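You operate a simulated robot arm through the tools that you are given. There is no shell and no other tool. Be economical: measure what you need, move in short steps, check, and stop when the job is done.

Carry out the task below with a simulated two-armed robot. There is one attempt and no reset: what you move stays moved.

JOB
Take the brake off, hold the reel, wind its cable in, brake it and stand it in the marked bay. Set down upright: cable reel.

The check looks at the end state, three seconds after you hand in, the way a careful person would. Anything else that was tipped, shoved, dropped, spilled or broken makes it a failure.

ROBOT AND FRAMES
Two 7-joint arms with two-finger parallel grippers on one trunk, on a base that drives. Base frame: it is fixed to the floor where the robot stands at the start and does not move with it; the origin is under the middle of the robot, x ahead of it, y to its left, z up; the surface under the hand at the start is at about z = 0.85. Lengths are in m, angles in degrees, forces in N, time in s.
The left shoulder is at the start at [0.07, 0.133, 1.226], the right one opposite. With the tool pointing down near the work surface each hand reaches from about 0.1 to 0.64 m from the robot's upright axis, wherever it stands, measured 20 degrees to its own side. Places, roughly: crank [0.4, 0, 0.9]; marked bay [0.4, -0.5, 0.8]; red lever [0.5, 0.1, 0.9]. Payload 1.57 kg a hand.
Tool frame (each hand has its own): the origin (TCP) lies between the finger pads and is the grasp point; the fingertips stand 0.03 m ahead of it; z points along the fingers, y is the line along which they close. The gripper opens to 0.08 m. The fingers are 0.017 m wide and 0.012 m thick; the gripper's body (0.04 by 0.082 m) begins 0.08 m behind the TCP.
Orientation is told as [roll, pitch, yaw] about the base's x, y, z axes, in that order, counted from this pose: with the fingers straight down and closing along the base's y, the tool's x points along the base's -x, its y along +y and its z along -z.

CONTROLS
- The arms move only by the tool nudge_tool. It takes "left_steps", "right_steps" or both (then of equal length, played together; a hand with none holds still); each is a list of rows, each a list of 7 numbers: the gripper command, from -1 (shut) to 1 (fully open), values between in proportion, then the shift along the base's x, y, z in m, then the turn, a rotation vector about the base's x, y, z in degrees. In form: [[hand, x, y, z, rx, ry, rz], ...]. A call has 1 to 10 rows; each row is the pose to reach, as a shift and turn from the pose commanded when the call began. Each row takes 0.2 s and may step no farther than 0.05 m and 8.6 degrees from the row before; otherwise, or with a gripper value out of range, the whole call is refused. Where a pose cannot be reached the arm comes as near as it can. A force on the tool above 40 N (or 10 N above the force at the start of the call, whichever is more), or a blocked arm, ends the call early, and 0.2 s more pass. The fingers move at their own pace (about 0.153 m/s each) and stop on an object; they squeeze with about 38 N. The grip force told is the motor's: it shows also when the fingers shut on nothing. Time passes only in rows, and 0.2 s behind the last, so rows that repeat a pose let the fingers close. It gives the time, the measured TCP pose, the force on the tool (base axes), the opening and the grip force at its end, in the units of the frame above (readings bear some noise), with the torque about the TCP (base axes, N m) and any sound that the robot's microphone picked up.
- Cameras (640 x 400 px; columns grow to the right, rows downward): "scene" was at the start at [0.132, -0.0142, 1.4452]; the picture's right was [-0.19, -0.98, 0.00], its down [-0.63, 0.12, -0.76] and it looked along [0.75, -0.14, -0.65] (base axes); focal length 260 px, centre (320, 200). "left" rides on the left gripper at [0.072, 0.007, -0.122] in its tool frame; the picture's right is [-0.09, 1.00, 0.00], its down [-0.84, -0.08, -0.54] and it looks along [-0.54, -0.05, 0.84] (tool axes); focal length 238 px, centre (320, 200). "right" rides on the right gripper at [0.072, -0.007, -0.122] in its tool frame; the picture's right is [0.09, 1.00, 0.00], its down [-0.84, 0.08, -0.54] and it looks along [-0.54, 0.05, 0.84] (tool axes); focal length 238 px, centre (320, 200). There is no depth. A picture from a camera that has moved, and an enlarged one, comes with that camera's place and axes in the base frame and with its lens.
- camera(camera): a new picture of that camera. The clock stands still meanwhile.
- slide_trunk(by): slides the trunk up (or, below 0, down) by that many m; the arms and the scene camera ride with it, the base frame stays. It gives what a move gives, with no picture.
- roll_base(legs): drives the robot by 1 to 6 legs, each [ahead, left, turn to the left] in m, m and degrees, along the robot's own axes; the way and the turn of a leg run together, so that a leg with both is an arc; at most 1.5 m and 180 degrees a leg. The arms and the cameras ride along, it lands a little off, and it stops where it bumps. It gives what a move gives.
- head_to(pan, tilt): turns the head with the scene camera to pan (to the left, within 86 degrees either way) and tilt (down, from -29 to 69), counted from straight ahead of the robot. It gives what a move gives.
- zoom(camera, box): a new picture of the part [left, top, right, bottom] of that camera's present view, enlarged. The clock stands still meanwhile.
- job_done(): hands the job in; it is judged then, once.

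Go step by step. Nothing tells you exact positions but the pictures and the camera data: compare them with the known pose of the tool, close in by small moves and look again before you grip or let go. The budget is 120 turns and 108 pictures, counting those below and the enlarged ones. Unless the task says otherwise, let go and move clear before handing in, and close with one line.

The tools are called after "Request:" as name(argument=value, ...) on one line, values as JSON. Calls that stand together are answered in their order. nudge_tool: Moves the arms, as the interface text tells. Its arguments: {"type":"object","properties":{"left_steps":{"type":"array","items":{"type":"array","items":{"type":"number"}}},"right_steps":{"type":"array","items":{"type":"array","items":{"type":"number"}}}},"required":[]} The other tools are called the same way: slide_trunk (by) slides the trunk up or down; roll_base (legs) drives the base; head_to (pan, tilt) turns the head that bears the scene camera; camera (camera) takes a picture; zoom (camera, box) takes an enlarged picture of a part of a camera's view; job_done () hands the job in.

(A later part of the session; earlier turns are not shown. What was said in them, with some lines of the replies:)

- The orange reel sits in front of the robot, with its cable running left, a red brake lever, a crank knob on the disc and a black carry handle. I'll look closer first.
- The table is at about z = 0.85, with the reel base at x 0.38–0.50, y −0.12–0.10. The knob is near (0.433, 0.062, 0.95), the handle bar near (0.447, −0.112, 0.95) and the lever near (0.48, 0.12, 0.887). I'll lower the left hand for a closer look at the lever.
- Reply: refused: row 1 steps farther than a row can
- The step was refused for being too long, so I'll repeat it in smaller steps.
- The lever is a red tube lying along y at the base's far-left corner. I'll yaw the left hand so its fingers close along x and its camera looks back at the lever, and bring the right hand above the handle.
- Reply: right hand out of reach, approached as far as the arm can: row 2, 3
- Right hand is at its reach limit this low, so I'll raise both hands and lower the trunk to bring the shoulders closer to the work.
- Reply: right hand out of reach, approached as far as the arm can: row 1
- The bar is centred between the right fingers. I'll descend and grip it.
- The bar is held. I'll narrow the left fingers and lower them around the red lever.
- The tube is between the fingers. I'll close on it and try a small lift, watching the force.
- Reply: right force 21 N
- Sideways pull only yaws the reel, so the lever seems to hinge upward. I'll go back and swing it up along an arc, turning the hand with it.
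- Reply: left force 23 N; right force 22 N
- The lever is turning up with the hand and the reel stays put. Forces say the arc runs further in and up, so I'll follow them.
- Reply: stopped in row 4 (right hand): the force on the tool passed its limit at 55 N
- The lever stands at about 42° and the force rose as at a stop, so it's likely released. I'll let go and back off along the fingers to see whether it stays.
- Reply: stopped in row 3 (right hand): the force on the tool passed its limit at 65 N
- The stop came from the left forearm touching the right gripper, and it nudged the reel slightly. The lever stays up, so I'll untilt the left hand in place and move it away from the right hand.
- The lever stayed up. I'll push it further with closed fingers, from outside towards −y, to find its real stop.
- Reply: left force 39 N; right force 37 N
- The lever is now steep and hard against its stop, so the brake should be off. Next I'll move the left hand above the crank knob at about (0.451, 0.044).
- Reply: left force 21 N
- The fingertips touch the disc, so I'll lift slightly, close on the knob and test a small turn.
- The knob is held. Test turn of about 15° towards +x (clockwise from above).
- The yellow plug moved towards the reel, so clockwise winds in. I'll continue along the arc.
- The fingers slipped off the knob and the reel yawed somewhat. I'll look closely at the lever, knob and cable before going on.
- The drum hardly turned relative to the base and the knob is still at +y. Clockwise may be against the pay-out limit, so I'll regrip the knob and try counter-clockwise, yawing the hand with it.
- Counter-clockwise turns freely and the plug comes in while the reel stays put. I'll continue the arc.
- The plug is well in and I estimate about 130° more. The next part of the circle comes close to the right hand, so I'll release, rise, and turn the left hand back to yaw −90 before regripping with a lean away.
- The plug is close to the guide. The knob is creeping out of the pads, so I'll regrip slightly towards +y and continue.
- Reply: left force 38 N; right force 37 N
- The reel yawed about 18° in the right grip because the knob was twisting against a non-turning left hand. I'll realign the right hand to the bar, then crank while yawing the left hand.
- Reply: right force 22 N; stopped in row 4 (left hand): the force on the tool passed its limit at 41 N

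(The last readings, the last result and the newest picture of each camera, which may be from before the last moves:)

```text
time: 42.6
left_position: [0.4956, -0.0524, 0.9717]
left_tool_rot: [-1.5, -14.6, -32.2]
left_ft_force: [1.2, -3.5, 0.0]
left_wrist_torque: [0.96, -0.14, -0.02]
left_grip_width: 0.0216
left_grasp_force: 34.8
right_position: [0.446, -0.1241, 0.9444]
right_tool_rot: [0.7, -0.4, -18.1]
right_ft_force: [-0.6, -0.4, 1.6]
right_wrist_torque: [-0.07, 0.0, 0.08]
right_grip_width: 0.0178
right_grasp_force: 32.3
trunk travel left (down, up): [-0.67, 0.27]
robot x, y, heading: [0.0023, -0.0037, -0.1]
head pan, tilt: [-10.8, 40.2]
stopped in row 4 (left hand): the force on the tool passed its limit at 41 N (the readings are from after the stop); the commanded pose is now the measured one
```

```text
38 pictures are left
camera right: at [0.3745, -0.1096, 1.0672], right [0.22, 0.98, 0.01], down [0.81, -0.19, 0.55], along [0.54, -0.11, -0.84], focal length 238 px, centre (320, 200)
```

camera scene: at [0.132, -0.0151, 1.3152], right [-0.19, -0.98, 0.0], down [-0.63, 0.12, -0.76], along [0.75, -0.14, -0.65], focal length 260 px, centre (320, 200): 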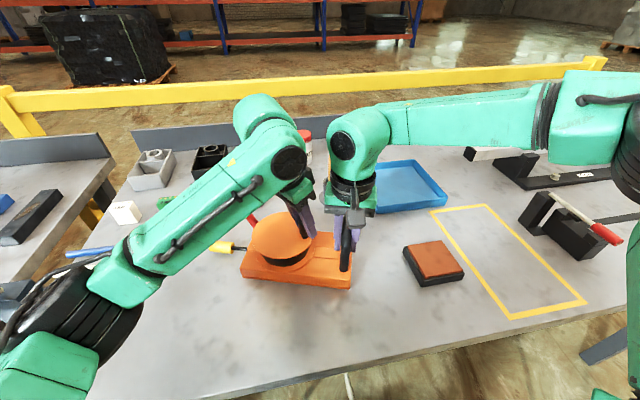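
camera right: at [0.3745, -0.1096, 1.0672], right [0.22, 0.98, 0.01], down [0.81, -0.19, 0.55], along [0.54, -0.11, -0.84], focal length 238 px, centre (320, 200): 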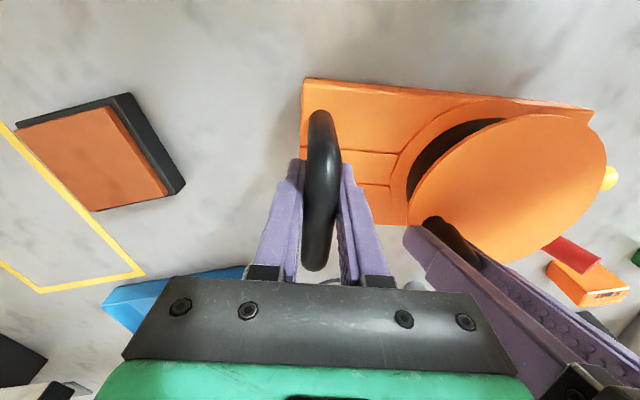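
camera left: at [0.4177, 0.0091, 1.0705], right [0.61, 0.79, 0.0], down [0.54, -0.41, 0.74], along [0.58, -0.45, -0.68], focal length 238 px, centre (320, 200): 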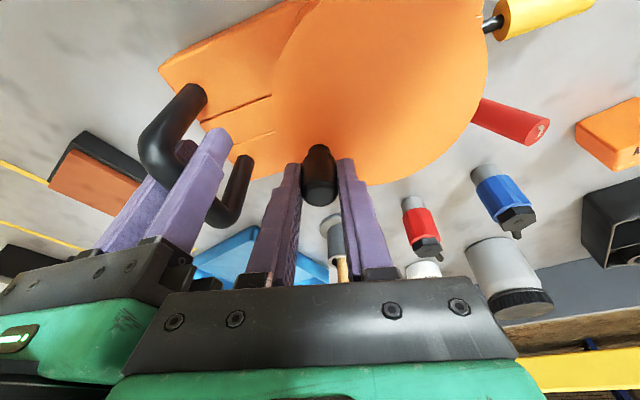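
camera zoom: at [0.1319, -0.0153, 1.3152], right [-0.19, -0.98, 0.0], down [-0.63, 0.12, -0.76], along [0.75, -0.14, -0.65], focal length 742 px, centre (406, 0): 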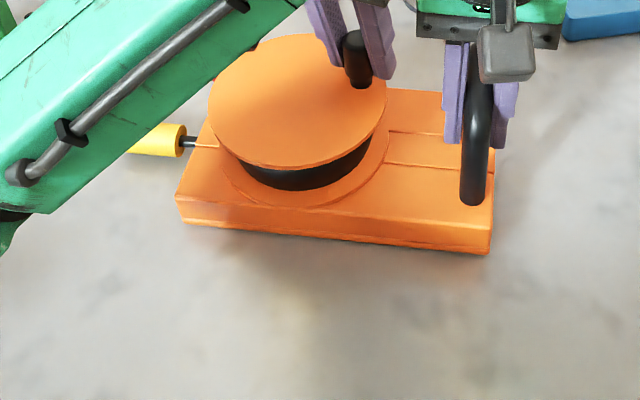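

The two grippers touched, so I'll release, rise away from the right hand and turn the left back to yaw −90.

Request:
nudge_tool(left_steps=[[0.0, 0, 0, 0, 0, 0, 0], [0.0, 0, 0, 0, 0, 0, 0], [0.0, 0.0, 0.0, 0.03, 0, 0, 0], [0.0, 0.0, 0.01, 0.06, 0, 0, 0], [0.0, 0.0, 0.03, 0.065, 0, 0, -8], [0.0, 0.0, 0.04, 0.065, 0, 0, -16], [0.0, 0.0, 0.04, 0.065, 0, 0, -24], [0.0, 0.0, 0.04, 0.065, 0, 0, -32], [0.0, 0.0, 0.04, 0.065, 0, 0, -40], [0.0, 0.0, 0.04, 0.065, 0, 0, -48]])

Request:
nudge_tool(left_steps=[[0.2, 0, -0.01, 0, 0, 0, -8], [0.2, 0, -0.02, 0, 0, 0, -14]])

Request:
camera(camera="left")

Request:
zoom(camera="scene", box=[180, 200, 400, 340])

```text
time: 44.8
left_position: [0.4983, -0.0123, 1.0369]
left_tool_rot: [-1.6, -14.6, -80.2]
left_ft_force: [-0.8, -0.2, 0.2]
left_wrist_torque: [-0.02, 0.02, 0.01]
left_grip_width: 0.0399
left_grasp_force: 0.1
right_position: [0.4469, -0.1232, 0.9424]
right_tool_rot: [0.6, -0.4, -18.0]
right_ft_force: [-1.0, -0.7, -0.2]
right_wrist_torque: [0.04, 0.08, 0.07]
right_grip_width: 0.0173
right_grasp_force: 32.0
trunk travel left (down, up): [-0.67, 0.27]
robot x, y, heading: [-0.0011, 0.0008, 0.0]
head pan, tilt: [-10.8, 40.2]
```

```text
time: 45.4
left_position: [0.4966, -0.0323, 1.0368]
left_tool_rot: [-1.6, -14.7, -94.2]
left_ft_force: [0.8, -0.7, -0.4]
left_wrist_torque: [-0.02, 0.01, 0.02]
left_grip_width: 0.0482
left_grasp_force: 0.1
right_position: [0.4456, -0.1244, 0.9432]
right_tool_rot: [0.6, -0.4, -18.0]
right_ft_force: [-0.3, -0.6, 0.3]
right_wrist_torque: [0.07, 0.07, 0.11]
right_grip_width: 0.0177
right_grasp_force: 32.2
trunk travel left (down, up): [-0.67, 0.27]
robot x, y, heading: [0.002, 0.0001, -0.2]
head pan, tilt: [-10.8, 40.2]
```

```text
37 pictures are left
camera left: at [0.5153, 0.0679, 1.1346], right [0.99, -0.17, 0.0], down [-0.11, -0.67, 0.74], along [-0.13, -0.73, -0.68], focal length 238 px, centre (320, 200)
```

left: 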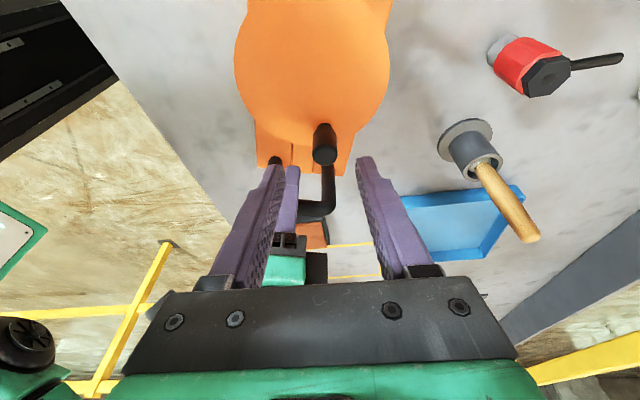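

```text
2.86 times, centred on (290, 270) of scene
camera zoom: at [0.1327, -0.0148, 1.3151], right [-0.19, -0.98, 0.0], down [-0.63, 0.12, -0.76], along [0.75, -0.14, -0.65], focal length 742 px, centre (406, 0)
```

zoom: 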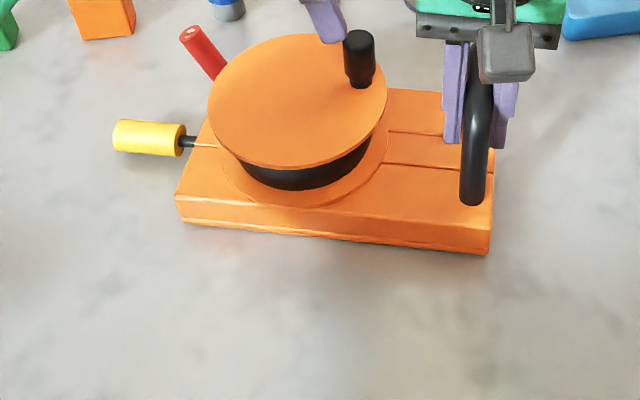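

Request:
nudge_tool(left_steps=[[0.2, -0.001, -0.018, -0.02, 0, 0, 0], [0.2, -0.001, -0.019, -0.045, 0, 0, 0], [0.2, -0.001, -0.019, -0.065, 0, 0, 0], [-1, -0.001, -0.019, -0.065, 0, 0, 0], [-1, -0.001, -0.019, -0.065, 0, 0, 0], [-1, -0.001, -0.019, -0.065, 0, 0, 0], [-1, 0.0045, -0.0172, -0.065, 0, 0, 8], [-1, 0.0103, -0.0144, -0.065, 0, 0, 16]])

Request:
zoom(camera="scene", box=[180, 200, 400, 340])

```text
time: 47.2
left_position: [0.5047, -0.0468, 0.9716]
left_tool_rot: [-1.8, -14.7, -78.4]
left_ft_force: [-24.5, -14.1, 2.8]
left_wrist_torque: [-0.05, -0.59, -0.2]
left_grip_width: 0.0216
left_grasp_force: 34.7
right_position: [0.446, -0.1219, 0.9458]
right_tool_rot: [1.0, -0.9, -18.1]
right_ft_force: [21.8, 14.4, -0.2]
right_wrist_torque: [-0.11, 1.01, -0.22]
right_grip_width: 0.0179
right_grasp_force: 32.4
trunk travel left (down, up): [-0.67, 0.27]
robot x, y, heading: [0.0004, -0.0014, -0.2]
head pan, tilt: [-10.8, 40.2]
```

```text
2.86 times, centred on (290, 270) of scene
camera zoom: at [0.1313, -0.0138, 1.3153], right [-0.19, -0.98, 0.0], down [-0.63, 0.12, -0.76], along [0.75, -0.14, -0.65], focal length 742 px, centre (406, 0)
```

zoom: 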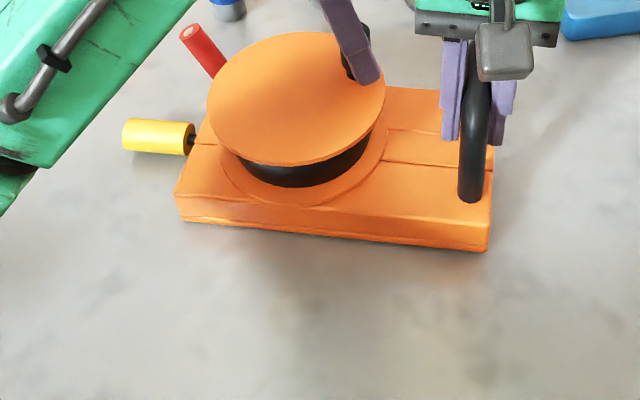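

The plug is nearly at the guide and the crank resists like an end stop. I'll release the knob, rise, and check.

Request:
nudge_tool(left_steps=[[0.2, -0.001, -0.001, 0, 0, 0, 0], [0.2, -0.001, -0.001, 0, 0, 0, 0], [0.2, -0.001, -0.001, 0.03, 0, 0, 0], [0.2, -0.001, 0.005, 0.07, 0, 0, 0], [0.2, 0, 0.03, 0.09, 0, 0, 0], [-1, 0, 0.06, 0.1, 4, 0, 0], [-1, 0, 0.1, 0.11, 8, 0, 0], [-1, 0, 0.14, 0.11, 14, 0, 0]])

Request:
camera(camera="left")

Request:
zoom(camera="scene", box=[190, 210, 330, 310])

```text
time: 49.0
left_position: [0.5073, 0.0926, 1.0825]
left_tool_rot: [1.4, -0.8, -78.6]
left_ft_force: [-0.3, 1.1, -0.1]
left_wrist_torque: [-0.01, -0.02, -0.01]
left_grip_width: 0.0
left_grasp_force: 21.6
right_position: [0.4457, -0.1234, 0.9443]
right_tool_rot: [0.7, -0.5, -18.0]
right_ft_force: [-1.0, -1.0, 0.5]
right_wrist_torque: [-0.1, -0.29, -0.04]
right_grip_width: 0.0174
right_grasp_force: 32.6
trunk travel left (down, up): [-0.67, 0.27]
robot x, y, heading: [-0.0012, -0.0024, -0.0]
head pan, tilt: [-10.8, 40.2]
```

```text
34 pictures are left
camera left: at [0.4983, 0.1665, 1.202], right [0.99, 0.11, 0.02], down [0.08, -0.83, 0.55], along [0.08, -0.55, -0.83], focal length 238 px, centre (320, 200)
```

left: 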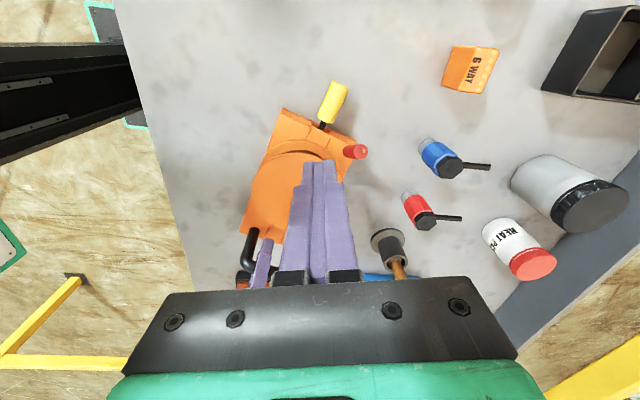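

```text
4.00 times, centred on (260, 260) of scene
camera zoom: at [0.1321, -0.0141, 1.3152], right [-0.19, -0.98, 0.0], down [-0.63, 0.12, -0.76], along [0.75, -0.14, -0.65], focal length 1038 px, centre (560, -40)
```

zoom: 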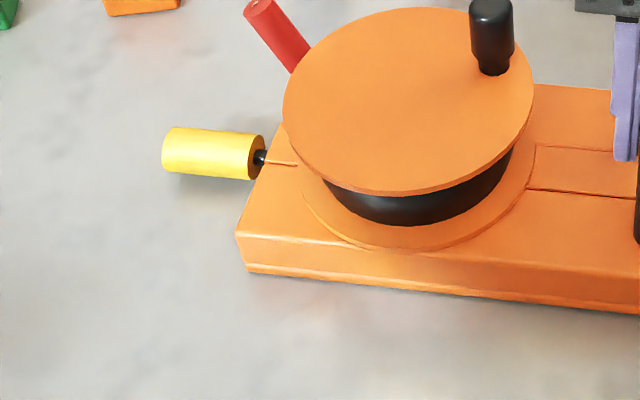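

The knob springs back at about the same angle with the plug at the guide, so the cable is fully in. Now the brake: I'll push the lever outward from its inner side with closed fingers.

Request:
nudge_tool(left_steps=[[-1, 0.016, -0.028, -0.015, 0, 0, 0], [-1, 0.032, -0.058, -0.03, 0, 0, 0], [-1, 0.032, -0.058, -0.07, 0, 0, 0], [-1, 0.032, -0.058, -0.11, 0, 0, 0]])

Request:
zoom(camera="scene", box=[190, 210, 330, 310])

Request:
camera(camera="left")

```text
time: 50.0
left_position: [0.5402, 0.0341, 0.9708]
left_tool_rot: [1.1, -0.9, -78.5]
left_ft_force: [0.5, -0.2, -0.1]
left_wrist_torque: [0.01, -0.01, -0.02]
left_grip_width: 0.0001
left_grasp_force: 21.8
right_position: [0.4454, -0.1238, 0.9424]
right_tool_rot: [0.7, -0.4, -18.0]
right_ft_force: [-0.2, 0.1, -0.5]
right_wrist_torque: [-0.06, -0.22, 0.05]
right_grip_width: 0.0174
right_grasp_force: 32.4
trunk travel left (down, up): [-0.67, 0.27]
robot x, y, heading: [0.0021, 0.0027, -0.1]
head pan, tilt: [-10.8, 40.2]
```

```text
4.00 times, centred on (260, 260) of scene
camera zoom: at [0.1329, -0.0148, 1.3151], right [-0.19, -0.98, 0.0], down [-0.63, 0.12, -0.76], along [0.75, -0.14, -0.65], focal length 1038 px, centre (560, -40)
```

zoom: 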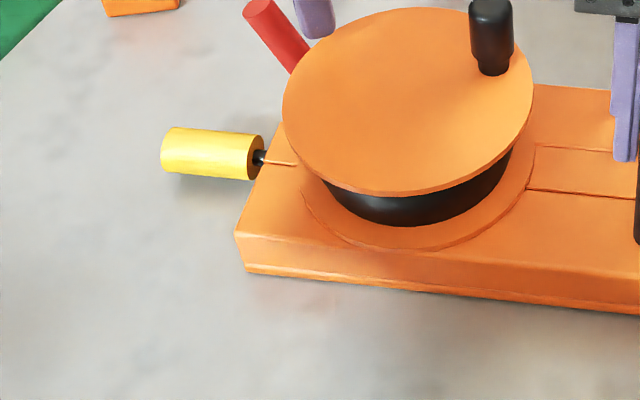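

```text
31 pictures are left
camera left: at [0.531, 0.108, 1.0912], right [0.99, 0.11, 0.02], down [0.08, -0.83, 0.55], along [0.08, -0.55, -0.83], focal length 238 px, centre (320, 200)
```

left: 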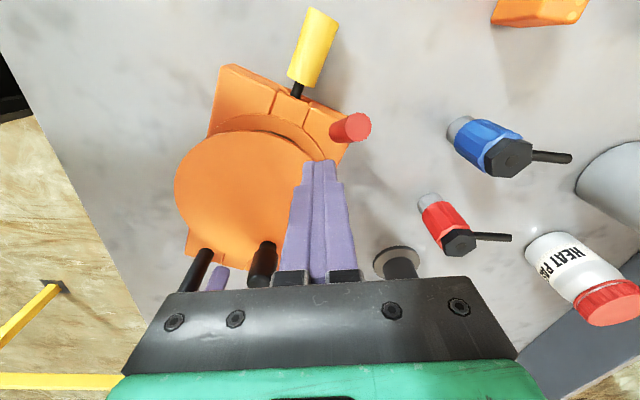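

The fingers stand just inside the lever. Pushing outward now.

Request:
nudge_tool(left_steps=[[-1, 0.008, 0.005, 0, 0, 0, 0], [-1, 0.014, 0.02, 0, 0, 0, 0], [-1, 0.018, 0.035, 0.0, 0, 0, 0], [-1, 0.022, 0.05, 0.0, 0, 0, 0]])

Request:
camera(camera="left")

```text
time: 51.0
left_position: [0.5624, 0.0857, 0.9692]
left_tool_rot: [1.2, -0.8, -78.5]
left_ft_force: [-0.1, 0.6, -0.1]
left_wrist_torque: [-0.01, 0.0, 0.01]
left_grip_width: 0.0
left_grasp_force: 21.4
right_position: [0.4475, -0.1243, 0.944]
right_tool_rot: [0.7, -0.4, -18.0]
right_ft_force: [-0.4, -1.0, 1.0]
right_wrist_torque: [-0.12, -0.24, -0.02]
right_grip_width: 0.0178
right_grasp_force: 32.7
trunk travel left (down, up): [-0.67, 0.27]
robot x, y, heading: [-0.0, 0.002, -0.2]
head pan, tilt: [-10.8, 40.2]
```

```text
30 pictures are left
camera left: at [0.5523, 0.1595, 1.0908], right [0.99, 0.11, 0.02], down [0.08, -0.83, 0.55], along [0.08, -0.55, -0.83], focal length 238 px, centre (320, 200)
```

left: 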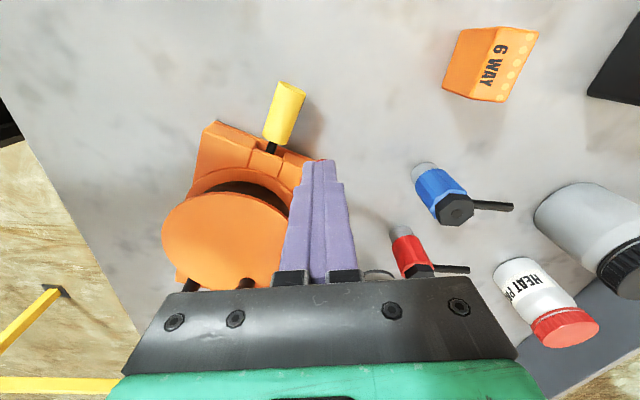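

The lever is now low beneath the fingers. I'll press it down from above.

Request:
nudge_tool(left_steps=[[-1, -0.003, 0.002, 0.008, 0, 0, 0], [-1, -0.006, 0.005, 0.008, 0, 0, 0], [-1, -0.006, 0.005, -0.004, 0, 0, 0], [-1, -0.006, 0.005, -0.016, 0, 0, 0], [-1, -0.006, 0.005, -0.026, 0, 0, 0], [-1, -0.006, 0.005, -0.034, 0, 0, 0], [-1, -0.006, 0.005, -0.04, 0, 0, 0]])

Request:
camera(camera="left")

Request:
zoom(camera="scene", box=[190, 190, 330, 290])

```text
time: 52.1
left_position: [0.5582, 0.0995, 0.9555]
left_tool_rot: [2.1, -0.4, -77.4]
left_ft_force: [0.5, 6.7, 4.9]
left_wrist_torque: [0.22, -0.04, 0.09]
left_grip_width: 0.0001
left_grasp_force: 20.8
right_position: [0.444, -0.1263, 0.9418]
right_tool_rot: [0.1, -0.2, -18.0]
right_ft_force: [-3.6, -6.3, 0.7]
right_wrist_torque: [0.28, -0.31, -0.01]
right_grip_width: 0.0176
right_grasp_force: 33.1
trunk travel left (down, up): [-0.67, 0.27]
robot x, y, heading: [-0.0012, -0.0023, 0.3]
head pan, tilt: [-10.8, 40.2]
stopped in row 5 (left hand): the force on the tool passed its limit at 48 N (the readings are from after the stop); the commanded pose is now the measured one
```

```text
29 pictures are left
camera left: at [0.5454, 0.1702, 1.0752], right [0.99, 0.13, 0.04], down [0.09, -0.83, 0.54], along [0.1, -0.54, -0.84], focal length 238 px, centre (320, 200)
```

left: 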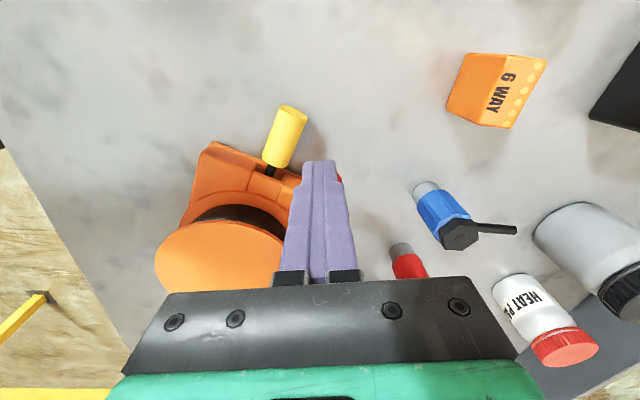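

```text
4.00 times, centred on (260, 240) of scene
camera zoom: at [0.1315, -0.0148, 1.315], right [-0.19, -0.98, 0.0], down [-0.63, 0.12, -0.76], along [0.75, -0.14, -0.65], focal length 1038 px, centre (560, 40)
```

zoom: 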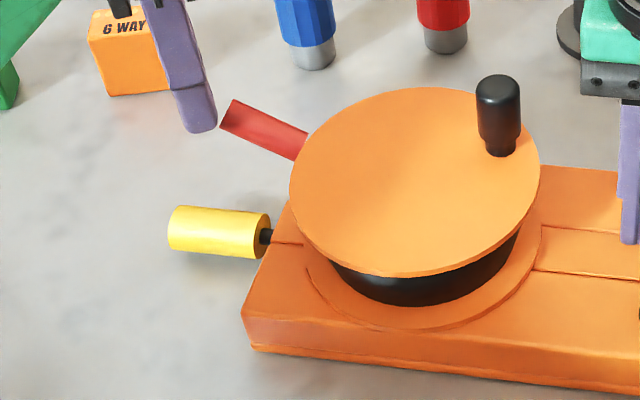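

The fingers slid off the lever's end at about 35°. I'll rise, move inward over the tube, and press down again.

Request:
nudge_tool(left_steps=[[-1, 0, 0.01, 0.02, 0, 0, 0], [-1, 0, 0, 0.045, 0, 0, 0], [-1, 0.001, -0.027, 0.045, 0, 0, 0], [-1, 0.001, -0.027, 0.02, 0, 0, 0], [-1, 0.001, -0.025, 0.01, 0, 0, 0], [-1, 0.001, -0.023, 0.0, 0, 0, 0], [-1, 0.001, -0.021, -0.008, 0, 0, 0], [-1, 0.001, -0.02, -0.016, 0, 0, 0]])

Request:
camera(camera="left")

Request:
zoom(camera="scene", box=[190, 190, 330, 290])

```text
time: 53.9
left_position: [0.5608, 0.0761, 0.938]
left_tool_rot: [2.0, -0.5, -77.6]
left_ft_force: [-0.5, 0.2, 0.2]
left_wrist_torque: [0.0, -0.01, -0.01]
left_grip_width: 0.0002
left_grasp_force: 21.2
right_position: [0.4453, -0.1256, 0.9425]
right_tool_rot: [0.3, -0.3, -18.1]
right_ft_force: [-0.8, -1.5, -0.4]
right_wrist_torque: [-0.11, -0.31, -0.08]
right_grip_width: 0.0174
right_grasp_force: 31.9
trunk travel left (down, up): [-0.67, 0.27]
robot x, y, heading: [0.0012, 0.001, 0.3]
head pan, tilt: [-10.8, 40.2]
```

```text
27 pictures are left
camera left: at [0.548, 0.1491, 1.0589], right [0.99, 0.12, 0.04], down [0.09, -0.83, 0.55], along [0.1, -0.54, -0.84], focal length 238 px, centre (320, 200)
```

left: 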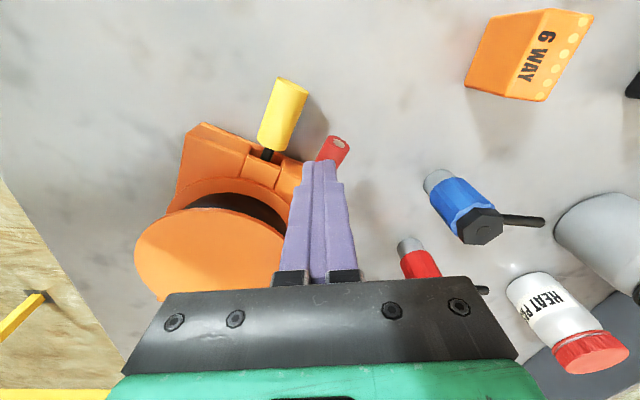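

```text
4.00 times, centred on (260, 240) of scene
camera zoom: at [0.1326, -0.0144, 1.3151], right [-0.19, -0.98, 0.0], down [-0.63, 0.12, -0.76], along [0.75, -0.14, -0.65], focal length 1038 px, centre (560, 40)
```

zoom: 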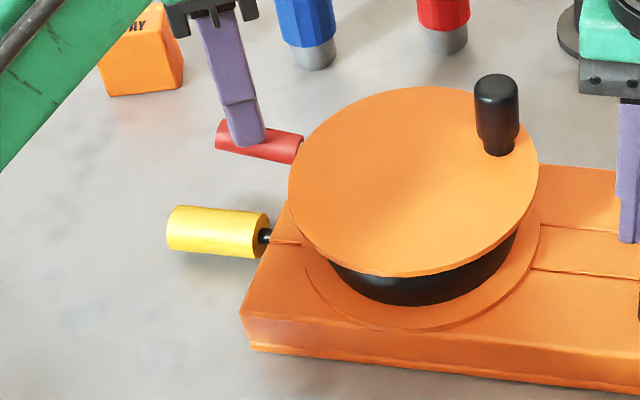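

Request:
nudge_tool(left_steps=[[-1, 0.001, 0.002, -0.006, 0, 0, 0], [-1, 0.001, 0.003, -0.011, 0, 0, 0], [-1, 0.001, 0.003, -0.015, 0, 0, 0]])

Request:
zoom(camera="scene", box=[190, 190, 330, 290])

```text
time: 54.9
left_position: [0.5613, 0.0795, 0.9293]
left_tool_rot: [2.8, -1.0, -77.7]
left_ft_force: [-4.2, 1.7, 13.1]
left_wrist_torque: [-0.05, 0.14, -0.16]
left_grip_width: 0.0001
left_grasp_force: 21.8
right_position: [0.4446, -0.1262, 0.9438]
right_tool_rot: [0.4, -0.4, -18.1]
right_ft_force: [2.3, -0.9, -0.5]
right_wrist_torque: [0.22, 0.24, -0.17]
right_grip_width: 0.0177
right_grasp_force: 32.5
trunk travel left (down, up): [-0.67, 0.27]
robot x, y, heading: [0.0062, -0.0015, -0.1]
head pan, tilt: [-10.8, 40.2]
stopped in row 3 (left hand): the force on the tool passed its limit at 41 N (the readings are from after the stop); the commanded pose is now the measured one
```

```text
4.00 times, centred on (260, 240) of scene
camera zoom: at [0.1296, -0.0144, 1.3153], right [-0.19, -0.98, 0.0], down [-0.63, 0.12, -0.76], along [0.75, -0.14, -0.64], focal length 1038 px, centre (560, 40)
```

zoom: 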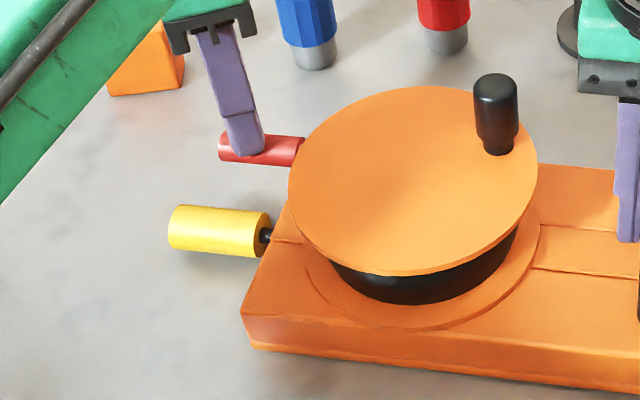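

The lever is back down at its stop, so the brake is on. Now I'll take the left hand to the locked knob so both hands can lift the reel together.

Request:
nudge_tool(left_steps=[[-1, 0, 0, 0.04, 0, 0, 0], [-1, 0, 0, 0.085, 0, 0, 0], [0.2, -0.015, -0.03, 0.11, -4, 0, 0], [0.2, -0.035, -0.07, 0.11, -8, 0, 0], [0.2, -0.055, -0.105, 0.11, -12, 0, 0], [0.2, -0.065, -0.13, 0.11, -17, 0, 0], [0.2, -0.065, -0.13, 0.11, -17, 0, 0]])

Request:
camera(camera="left")

```text
time: 56.5
left_position: [0.4967, -0.0498, 1.037]
left_tool_rot: [-1.2, -17.5, -77.0]
left_ft_force: [-1.0, 0.3, -0.3]
left_wrist_torque: [0.02, -0.01, -0.01]
left_grip_width: 0.048
left_grasp_force: 0.1
right_position: [0.4453, -0.1243, 0.9421]
right_tool_rot: [0.3, -0.3, -18.1]
right_ft_force: [-0.1, -0.4, -0.1]
right_wrist_torque: [-0.13, -0.26, -0.05]
right_grip_width: 0.0176
right_grasp_force: 32.4
trunk travel left (down, up): [-0.67, 0.27]
robot x, y, heading: [0.0032, -0.0012, -0.1]
head pan, tilt: [-10.8, 40.2]
```

```text
24 pictures are left
camera left: at [0.4838, 0.0544, 1.1299], right [0.99, 0.13, 0.01], down [0.08, -0.63, 0.77], along [0.11, -0.76, -0.64], focal length 238 px, centre (320, 200)
```

left: 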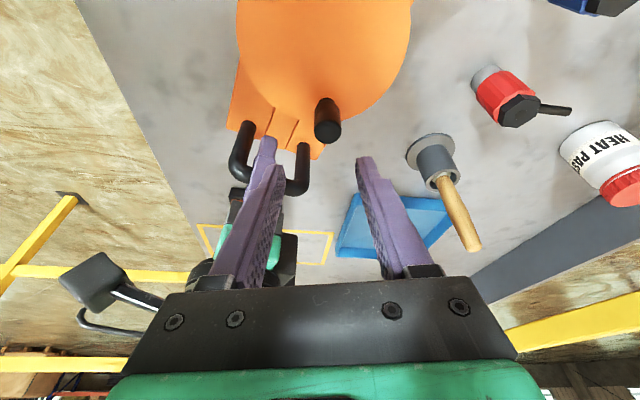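

Request:
nudge_tool(left_steps=[[0.2, 0.002, -0.001, -0.02, 0, 0, 0], [0.2, 0.002, -0.001, -0.045, 0, 0, 0], [0.2, 0.002, -0.001, -0.067, 0, 0, 0], [-1, 0.002, -0.001, -0.067, 0, 0, 0], [-1, 0.002, -0.001, -0.067, 0, 0, 0], [-1, 0.002, -0.001, -0.067, 0, 0, 0]])

Request:
slide_trunk(by=0.03)

Request:
camera(camera="scene")

```text
time: 57.9
left_position: [0.5016, -0.051, 0.9699]
left_tool_rot: [-1.1, -17.5, -77.1]
left_ft_force: [12.7, 7.1, -0.4]
left_wrist_torque: [-0.15, -1.16, -0.26]
left_grip_width: 0.0214
left_grasp_force: 34.7
right_position: [0.4465, -0.1242, 0.943]
right_tool_rot: [0.3, -0.2, -18.1]
right_ft_force: [-11.2, -8.8, 0.7]
right_wrist_torque: [0.33, 0.37, 0.43]
right_grip_width: 0.0174
right_grasp_force: 32.6
trunk travel left (down, up): [-0.67, 0.27]
robot x, y, heading: [-0.0009, 0.0022, -0.1]
head pan, tilt: [-10.8, 40.2]
```

```text
time: 58.7
left_position: [0.5016, -0.0499, 1.0]
left_tool_rot: [-1.3, -17.4, -77.0]
left_ft_force: [9.1, 12.1, -8.5]
left_wrist_torque: [-0.37, -0.75, -0.25]
left_grip_width: 0.0212
left_grasp_force: 34.9
right_position: [0.4467, -0.125, 0.9716]
right_tool_rot: [0.4, -0.3, -18.1]
right_ft_force: [-8.4, -11.7, -2.7]
right_wrist_torque: [0.26, 0.57, 0.21]
right_grip_width: 0.0175
right_grasp_force: 32.8
trunk travel left (down, up): [-0.7, 0.24]
robot x, y, heading: [0.0019, 0.0021, 0.1]
head pan, tilt: [-10.8, 40.2]
```

```text
23 pictures are left
camera scene: at [0.1346, -0.014, 1.345], right [-0.19, -0.98, 0.0], down [-0.64, 0.12, -0.76], along [0.75, -0.14, -0.65], focal length 260 px, centre (320, 200)
```

scene: 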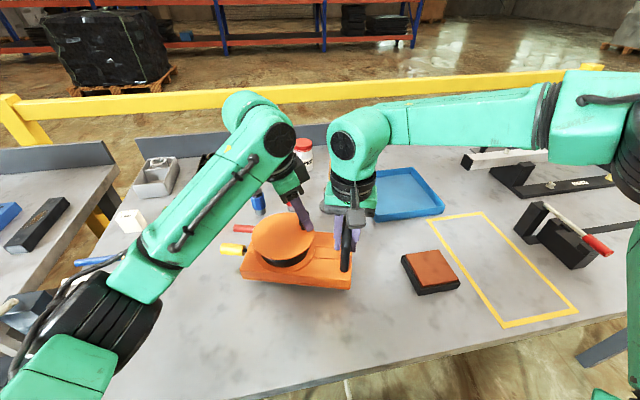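

Both hands lifted the reel level, at about 11 N in total. I'll raise it further, then shift the base right and turn it towards the bay.

Request:
slide_trunk(by=0.09)

Request:
roll_base(legs=[[0, -0.1, 0], [0, -0.1, 0]])

Request:
roll_base(legs=[[0, 0, -15], [0, 0, -15]])

Request:
camera(camera="scene")

```text
time: 59.9
left_position: [0.502, -0.0496, 1.0897]
left_tool_rot: [-1.3, -17.4, -77.0]
left_ft_force: [5.8, 11.3, -13.6]
left_wrist_torque: [0.01, -0.59, -0.27]
left_grip_width: 0.021
left_grasp_force: 34.7
right_position: [0.4463, -0.1251, 1.0621]
right_tool_rot: [0.4, -0.4, -18.0]
right_ft_force: [-5.4, -11.7, 2.2]
right_wrist_torque: [0.26, 0.2, 0.01]
right_grip_width: 0.0174
right_grasp_force: 32.4
trunk travel left (down, up): [-0.79, 0.15]
robot x, y, heading: [-0.0033, -0.004, 0.2]
head pan, tilt: [-10.8, 40.2]
```

```text
time: 61.8
left_position: [0.5017, -0.2503, 1.0896]
left_tool_rot: [-1.4, -17.5, -77.1]
left_ft_force: [2.6, 5.2, -17.7]
left_wrist_torque: [0.4, -0.41, -0.14]
left_grip_width: 0.0214
left_grasp_force: 34.3
right_position: [0.4469, -0.3235, 1.0627]
right_tool_rot: [0.4, -0.2, -18.2]
right_ft_force: [-3.5, -5.2, 7.7]
right_wrist_torque: [0.1, -0.22, 0.0]
right_grip_width: 0.0176
right_grasp_force: 32.2
trunk travel left (down, up): [-0.79, 0.15]
robot x, y, heading: [0.0004, -0.2008, 0.1]
head pan, tilt: [-10.8, 40.2]
```

```text
time: 64.0
left_position: [0.4071, -0.4961, 1.0889]
left_tool_rot: [-1.3, -17.5, -107.3]
left_ft_force: [1.1, 0.5, -10.6]
left_wrist_torque: [-0.44, -0.25, -0.08]
left_grip_width: 0.0212
left_grasp_force: 34.4
right_position: [0.3239, -0.5318, 1.0631]
right_tool_rot: [0.5, -0.3, -48.4]
right_ft_force: [-2.1, -0.4, 1.1]
right_wrist_torque: [0.2, 0.17, 0.09]
right_grip_width: 0.0176
right_grasp_force: 32.5
trunk travel left (down, up): [-0.79, 0.15]
robot x, y, heading: [-0.002, -0.2031, -30.0]
head pan, tilt: [-10.8, 40.2]
```

```text
22 pictures are left
camera scene: at [0.1083, -0.2805, 1.4349], right [-0.66, -0.75, 0.0], down [-0.49, 0.42, -0.76], along [0.58, -0.5, -0.65], focal length 260 px, centre (320, 200)
```

scene: 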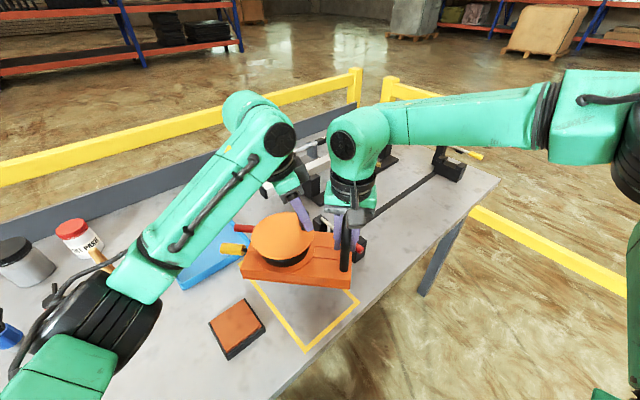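

The reel hangs above the bay. I'll turn it clockwise with both hands together, half the angle first.

Request:
nudge_tool(right_steps=[[-1, -0.0042, 0.0103, 0, 0, 0, -7], [-1, -0.0085, 0.0206, 0, 0, 0, -14], [-1, -0.0127, 0.0309, 0, 0, 0, -21]], left_steps=[[-1, -0.0005, -0.0002, 0, 0, 0, -7], [-1, -0.0024, -0.0006, 0, 0, 0, -14], [-1, -0.0055, -0.0013, 0, 0, 0, -21]])

Request:
camera(camera="scene")

```text
time: 64.8
left_position: [0.4009, -0.4992, 1.0888]
left_tool_rot: [-1.3, -17.6, -128.5]
left_ft_force: [-3.4, -1.9, -2.3]
left_wrist_torque: [-0.73, 0.68, 0.03]
left_grip_width: 0.0215
left_grasp_force: 34.8
right_position: [0.3096, -0.5023, 1.0635]
right_tool_rot: [0.5, -0.3, -69.6]
right_ft_force: [3.3, 2.7, -9.0]
right_wrist_torque: [0.39, 0.31, 0.15]
right_grip_width: 0.0178
right_grasp_force: 32.3
trunk travel left (down, up): [-0.79, 0.15]
robot x, y, heading: [-0.0007, -0.2009, -29.8]
head pan, tilt: [-10.8, 40.2]
```

```text
21 pictures are left
camera scene: at [0.1074, -0.281, 1.435], right [-0.66, -0.75, 0.0], down [-0.49, 0.42, -0.76], along [0.58, -0.5, -0.65], focal length 260 px, centre (320, 200)
```

scene: 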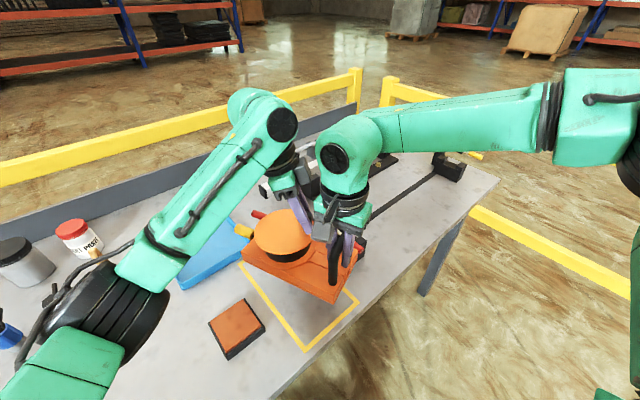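

Request:
nudge_tool(right_steps=[[-1, -0.0042, 0.0103, 0, 0, 0, -7], [-1, -0.0085, 0.0206, 0, 0, 0, -14], [-1, -0.0127, 0.0309, 0, 0, 0, -21]], left_steps=[[-1, -0.0044, -0.0008, 0, 0, 0, -7], [-1, -0.0103, -0.0014, 0, 0, 0, -14], [-1, -0.0174, -0.0018, 0, 0, 0, -21]])

Request:
camera(camera="scene")

Request:
camera(camera="left")

```text
time: 65.6
left_position: [0.3843, -0.5, 1.0889]
left_tool_rot: [-1.3, -17.4, -149.5]
left_ft_force: [2.2, -1.9, -3.7]
left_wrist_torque: [-0.33, 0.76, -0.08]
left_grip_width: 0.0217
left_grasp_force: 34.2
right_position: [0.2976, -0.4709, 1.0632]
right_tool_rot: [0.4, -0.3, -90.4]
right_ft_force: [-1.8, 1.8, -6.7]
right_wrist_torque: [0.27, 0.02, 0.23]
right_grip_width: 0.0174
right_grasp_force: 32.7
trunk travel left (down, up): [-0.79, 0.15]
robot x, y, heading: [0.0004, -0.2002, -30.3]
head pan, tilt: [-10.8, 40.2]
```

```text
20 pictures are left
camera scene: at [0.1074, -0.281, 1.435], right [-0.66, -0.75, 0.0], down [-0.49, 0.42, -0.76], along [0.58, -0.5, -0.65], focal length 260 px, centre (320, 200)
```

scene: 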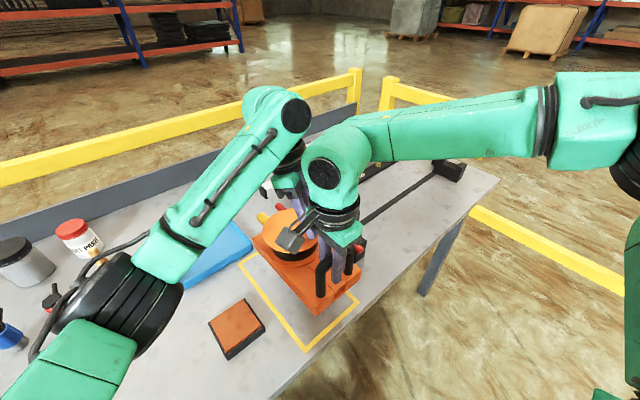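

```text
19 pictures are left
camera left: at [0.4803, -0.4547, 1.1828], right [0.43, -0.91, 0.01], down [-0.58, -0.27, 0.77], along [-0.69, -0.33, -0.64], focal length 238 px, centre (320, 200)
```

left: 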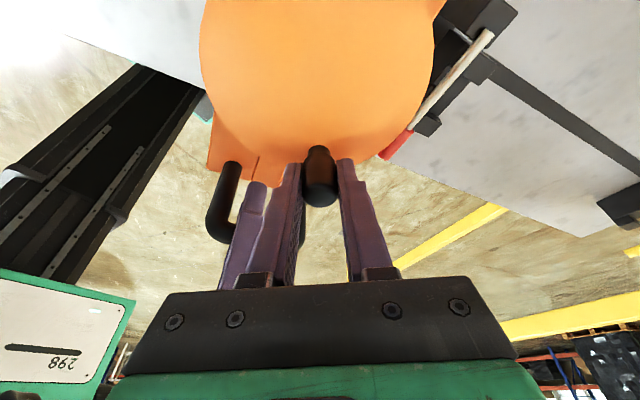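

The reel is now aligned with the bay. I'll shift it 15 mm forward so base and plug both fit, then lower with the trunk.

Request:
nudge_tool(right_steps=[[-1, 0.008, -0.001, 0, 0, 0, 0], [-1, 0.015, -0.002, 0, 0, 0, 0]], left_steps=[[-1, 0.008, -0.001, 0, 0, 0, 0], [-1, 0.015, -0.002, 0, 0, 0, 0]])

Request:
slide_trunk(by=-0.07)

Request:
camera(camera="scene")

```text
time: 66.2
left_position: [0.402, -0.502, 1.0888]
left_tool_rot: [-1.3, -17.4, -149.2]
left_ft_force: [9.7, -3.7, -8.1]
left_wrist_torque: [-0.16, 0.31, -0.27]
left_grip_width: 0.0214
left_grasp_force: 34.3
right_position: [0.3146, -0.473, 1.0634]
right_tool_rot: [0.2, -0.4, -90.5]
right_ft_force: [-9.3, 4.3, -2.2]
right_wrist_torque: [-0.06, -0.16, 0.33]
right_grip_width: 0.0175
right_grasp_force: 32.7
trunk travel left (down, up): [-0.79, 0.15]
robot x, y, heading: [0.0011, -0.2, -30.1]
head pan, tilt: [-10.8, 40.2]
```

```text
time: 67.3
left_position: [0.4004, -0.5026, 1.0192]
left_tool_rot: [-1.3, -17.4, -149.1]
left_ft_force: [14.2, -2.1, -14.3]
left_wrist_torque: [0.17, -0.24, -0.19]
left_grip_width: 0.0211
left_grasp_force: 34.7
right_position: [0.3147, -0.4737, 0.9937]
right_tool_rot: [0.4, -0.4, -90.4]
right_ft_force: [-14.4, 2.3, 3.8]
right_wrist_torque: [-0.5, -0.16, -0.03]
right_grip_width: 0.0174
right_grasp_force: 32.8
trunk travel left (down, up): [-0.72, 0.22]
robot x, y, heading: [0.0022, -0.2023, -30.5]
head pan, tilt: [-10.8, 40.2]
```

```text
18 pictures are left
camera scene: at [0.1076, -0.2808, 1.365], right [-0.66, -0.75, 0.0], down [-0.49, 0.42, -0.76], along [0.58, -0.5, -0.65], focal length 260 px, centre (320, 200)
```

scene: 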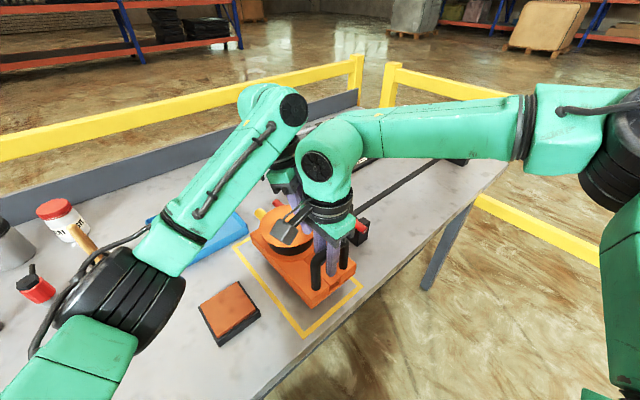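

Request:
slide_trunk(by=-0.04)

Request:
zoom(camera="scene", box=[200, 190, 400, 340])

```text
time: 68.1
left_position: [0.3996, -0.5024, 0.9797]
left_tool_rot: [-1.3, -17.5, -149.3]
left_ft_force: [12.5, 0.2, -15.1]
left_wrist_torque: [0.19, -0.36, -0.2]
left_grip_width: 0.0214
left_grasp_force: 34.0
right_position: [0.3129, -0.4743, 0.9539]
right_tool_rot: [0.5, -0.4, -90.4]
right_ft_force: [-13.2, -0.4, 4.4]
right_wrist_torque: [-0.48, -0.22, -0.21]
right_grip_width: 0.0176
right_grasp_force: 32.4
trunk travel left (down, up): [-0.68, 0.26]
robot x, y, heading: [0.0008, -0.1991, -30.3]
head pan, tilt: [-10.8, 40.2]
```

```text
2.67 times, centred on (300, 265) of scene
camera zoom: at [0.1072, -0.2805, 1.325], right [-0.66, -0.75, 0.0], down [-0.49, 0.42, -0.76], along [0.58, -0.5, -0.65], focal length 692 px, centre (373, 27)
```

zoom: 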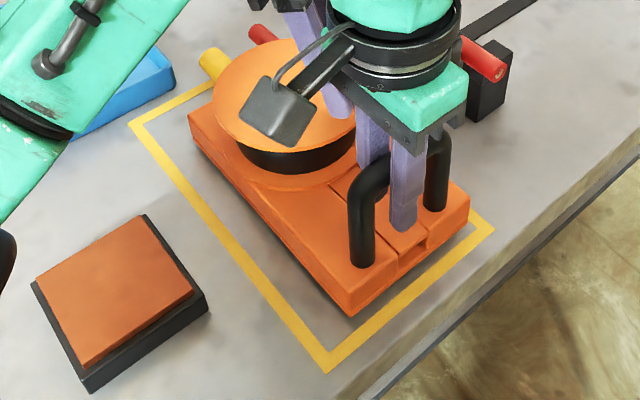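

Request:
slide_trunk(by=-0.008)

Request:
nudge_tool(right_steps=[[-1, 0, 0, -0.0015, 0, 0, 0], [-1, 0, 0, -0.003, 0, 0, 0]], left_steps=[[-1, 0, 0, -0.0015, 0, 0, 0], [-1, 0, 0, -0.003, 0, 0, 0]])

Request:
zoom(camera="scene", box=[200, 190, 400, 340])

```text
time: 68.7
left_position: [0.3963, -0.5021, 0.9725]
left_tool_rot: [-1.1, -17.4, -149.4]
left_ft_force: [9.5, 1.4, -4.0]
left_wrist_torque: [-0.02, -1.09, -0.08]
left_grip_width: 0.0215
left_grasp_force: 34.5
right_position: [0.3134, -0.4735, 0.9458]
right_tool_rot: [0.5, -0.4, -90.4]
right_ft_force: [-9.5, -0.6, 2.9]
right_wrist_torque: [-0.46, -0.22, -0.16]
right_grip_width: 0.0179
right_grasp_force: 32.5
trunk travel left (down, up): [-0.672, 0.268]
robot x, y, heading: [-0.0006, -0.2026, -30.2]
head pan, tilt: [-10.8, 40.2]
```

```text
time: 69.3
left_position: [0.3973, -0.5023, 0.9711]
left_tool_rot: [-1.0, -17.4, -149.5]
left_ft_force: [2.0, 6.7, 12.8]
left_wrist_torque: [0.05, -1.14, 0.12]
left_grip_width: 0.0214
left_grasp_force: 34.8
right_position: [0.311, -0.4727, 0.9452]
right_tool_rot: [0.7, -0.5, -90.4]
right_ft_force: [-0.5, -4.8, -8.3]
right_wrist_torque: [-0.3, -0.19, -0.14]
right_grip_width: 0.0176
right_grasp_force: 32.1
trunk travel left (down, up): [-0.672, 0.268]
robot x, y, heading: [0.0023, -0.201, -30.1]
head pan, tilt: [-10.8, 40.2]
```

```text
2.67 times, centred on (300, 265) of scene
camera zoom: at [0.1054, -0.2783, 1.3175], right [-0.66, -0.75, 0.0], down [-0.49, 0.42, -0.76], along [0.58, -0.5, -0.64], focal length 692 px, centre (373, 27)
```

zoom: 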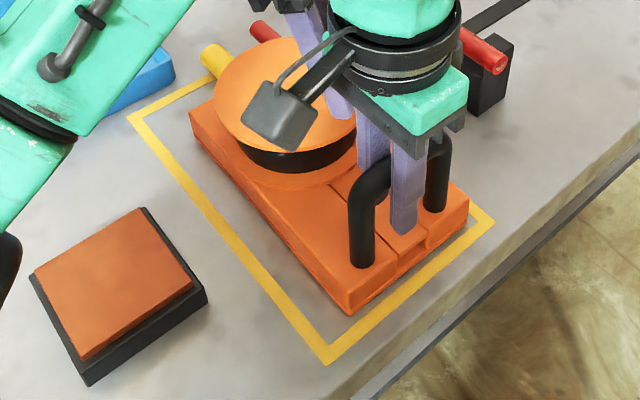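

The reel rests flat inside the bay outline. Releasing the left hand first, then the right, straight up.

Request:
nudge_tool(left_steps=[[0.2, 0, 0, 0, 0, 0, 0], [0.2, 0, 0, 0, 0, 0, 0], [0.2, 0, 0, 0.02, 0, 0, 0], [0.2, 0, 0, 0.05, 0, 0, 0], [0.2, 0.01, 0, 0.09, 0, 0, 0]])

Request:
nudge_tool(right_steps=[[0.2, 0, 0, 0, 0, 0, 0], [0.2, 0, 0, 0, 0, 0, 0], [0.2, 0, 0, 0.02, 0, 0, 0], [0.2, 0, 0, 0.05, 0, 0, 0], [0.2, 0, 0, 0.09, 0, 0, 0]])

Request:
camera(camera="scene")

```text
time: 70.5
left_position: [0.4076, -0.5023, 1.0585]
left_tool_rot: [-1.2, -17.5, -149.3]
left_ft_force: [0.2, 0.1, -0.3]
left_wrist_torque: [0.01, -0.01, 0.04]
left_grip_width: 0.0483
left_grasp_force: 0.1
right_position: [0.3128, -0.4733, 0.9428]
right_tool_rot: [0.6, -0.4, -90.4]
right_ft_force: [-1.6, 1.7, -4.1]
right_wrist_torque: [-0.28, -0.13, 0.07]
right_grip_width: 0.0174
right_grasp_force: 32.7
trunk travel left (down, up): [-0.672, 0.268]
robot x, y, heading: [-0.0037, -0.2005, -30.1]
head pan, tilt: [-10.8, 40.2]
```

```text
time: 71.7
left_position: [0.4074, -0.501, 1.0598]
left_tool_rot: [-1.2, -17.5, -149.3]
left_ft_force: [0.1, -0.6, -0.2]
left_wrist_torque: [-0.01, -0.01, 0.0]
left_grip_width: 0.048
left_grasp_force: 0.1
right_position: [0.3143, -0.4724, 1.0348]
right_tool_rot: [0.5, -0.5, -90.3]
right_ft_force: [-0.6, 0.4, 0.1]
right_wrist_torque: [-0.02, 0.0, -0.01]
right_grip_width: 0.0479
right_grasp_force: 0.0
trunk travel left (down, up): [-0.672, 0.268]
robot x, y, heading: [0.0039, -0.2017, -29.9]
head pan, tilt: [-10.8, 40.2]
```

```text
15 pictures are left
camera scene: at [0.1057, -0.2793, 1.3172], right [-0.66, -0.75, 0.0], down [-0.49, 0.42, -0.76], along [0.58, -0.5, -0.65], focal length 260 px, centre (320, 200)
```

scene: 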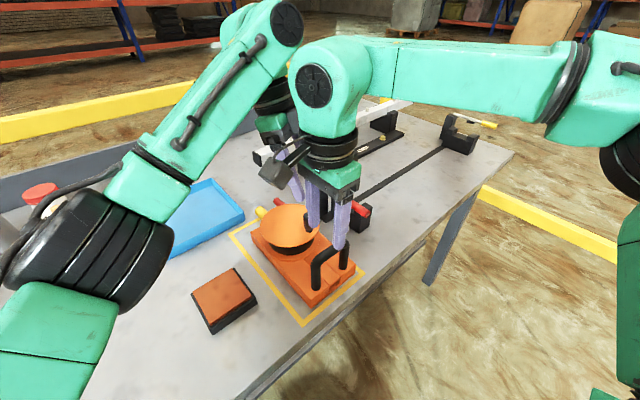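

Both hands are free. I'll raise the trunk, back off a little and check the final state.

Request:
slide_trunk(by=0.18)

Request:
roll_base(legs=[[-0.2, 0, 0]])

Request:
camera(camera="scene")

Request:
camera(camera="right")

```text
time: 73.7
left_position: [0.4079, -0.5021, 1.239]
left_tool_rot: [-1.1, -17.5, -149.2]
left_ft_force: [0.5, 0.7, -0.8]
left_wrist_torque: [0.03, -0.04, 0.0]
left_grip_width: 0.0481
left_grasp_force: 0.1
right_position: [0.3132, -0.4741, 1.2122]
right_tool_rot: [0.5, -0.4, -90.4]
right_ft_force: [0.1, -0.6, 0.2]
right_wrist_torque: [-0.03, 0.02, 0.0]
right_grip_width: 0.0481
right_grasp_force: 0.1
trunk travel left (down, up): [-0.852, 0.088]
robot x, y, heading: [0.0021, -0.1999, -30.5]
head pan, tilt: [-10.8, 40.2]
```

```text
time: 75.3
left_position: [0.2418, -0.4036, 1.2374]
left_tool_rot: [-1.4, -17.5, -149.0]
left_ft_force: [-0.3, -0.1, -0.1]
left_wrist_torque: [-0.01, 0.05, 0.01]
left_grip_width: 0.0478
left_grasp_force: 0.0
right_position: [0.1477, -0.3752, 1.2118]
right_tool_rot: [0.3, -0.3, -90.1]
right_ft_force: [0.7, 0.4, -0.3]
right_wrist_torque: [0.03, 0.02, -0.05]
right_grip_width: 0.0479
right_grasp_force: 0.2
trunk travel left (down, up): [-0.852, 0.088]
robot x, y, heading: [-0.1722, -0.0938, -30.1]
head pan, tilt: [-10.8, 40.2]
```

```text
14 pictures are left
camera scene: at [-0.0601, -0.1828, 1.4967], right [-0.65, -0.76, 0.0], down [-0.49, 0.42, -0.76], along [0.58, -0.5, -0.65], focal length 260 px, centre (320, 200)
```

scene: 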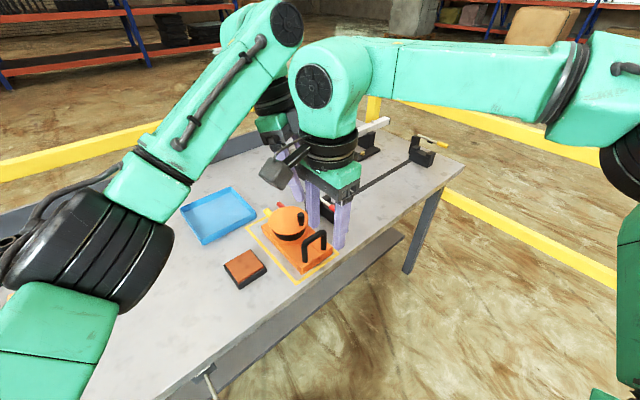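

```text
13 pictures are left
camera right: at [0.1414, -0.3032, 1.3353], right [1.0, 0.09, 0.01], down [0.07, -0.83, 0.55], along [0.05, -0.54, -0.84], focal length 238 px, centre (320, 200)
```

right: 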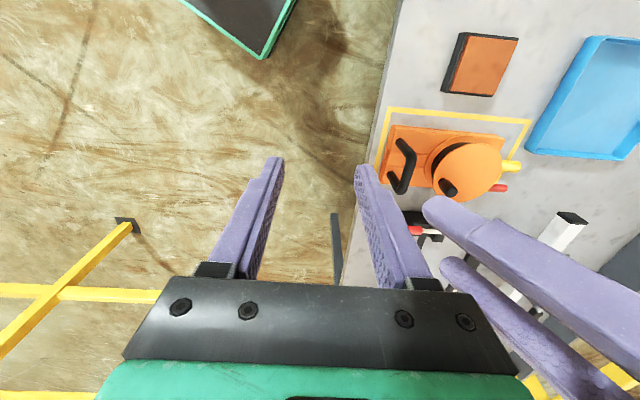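

Request:
zoom(camera="right", box=[365, 90, 545, 220])

Request:
zoom(camera="scene", box=[220, 180, 360, 300])

```text
3.08 times, centred on (455, 155) of right
camera zoom: at [0.1414, -0.3032, 1.3353], right [1.0, 0.09, 0.01], down [0.07, -0.83, 0.55], along [0.05, -0.54, -0.84], focal length 733 px, centre (-95, 338)
```

zoom: 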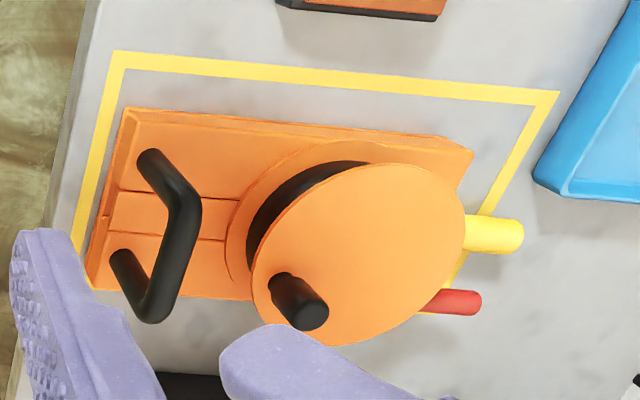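

```text
3.33 times, centred on (290, 240) of scene
camera zoom: at [-0.0601, -0.1828, 1.4967], right [-0.65, -0.76, 0.0], down [-0.49, 0.42, -0.76], along [0.58, -0.5, -0.65], focal length 865 px, centre (420, 67)
```

zoom: 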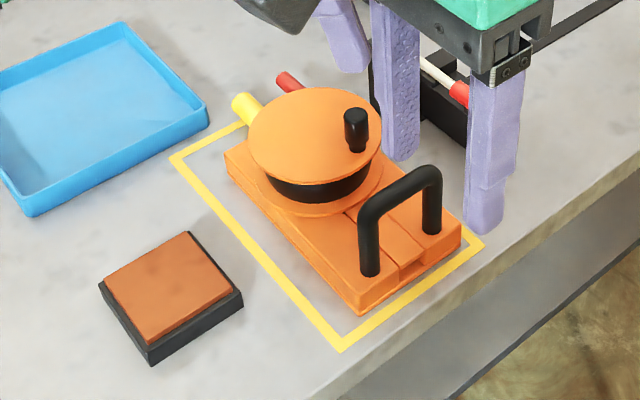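

The reel stands upright inside the taped bay, with the cable wound in and the red lever down. Both hands are clear and I see nothing else disturbed, so I'm handing in.

Request:
job_done()

```text
The job is handed in.
```

I took the brake off, wound the cable in, set the brake again and stood the reel upright in the marked bay. The base is fully inside the tape, but the yellow plug sticks out about 15 mm past the far line.
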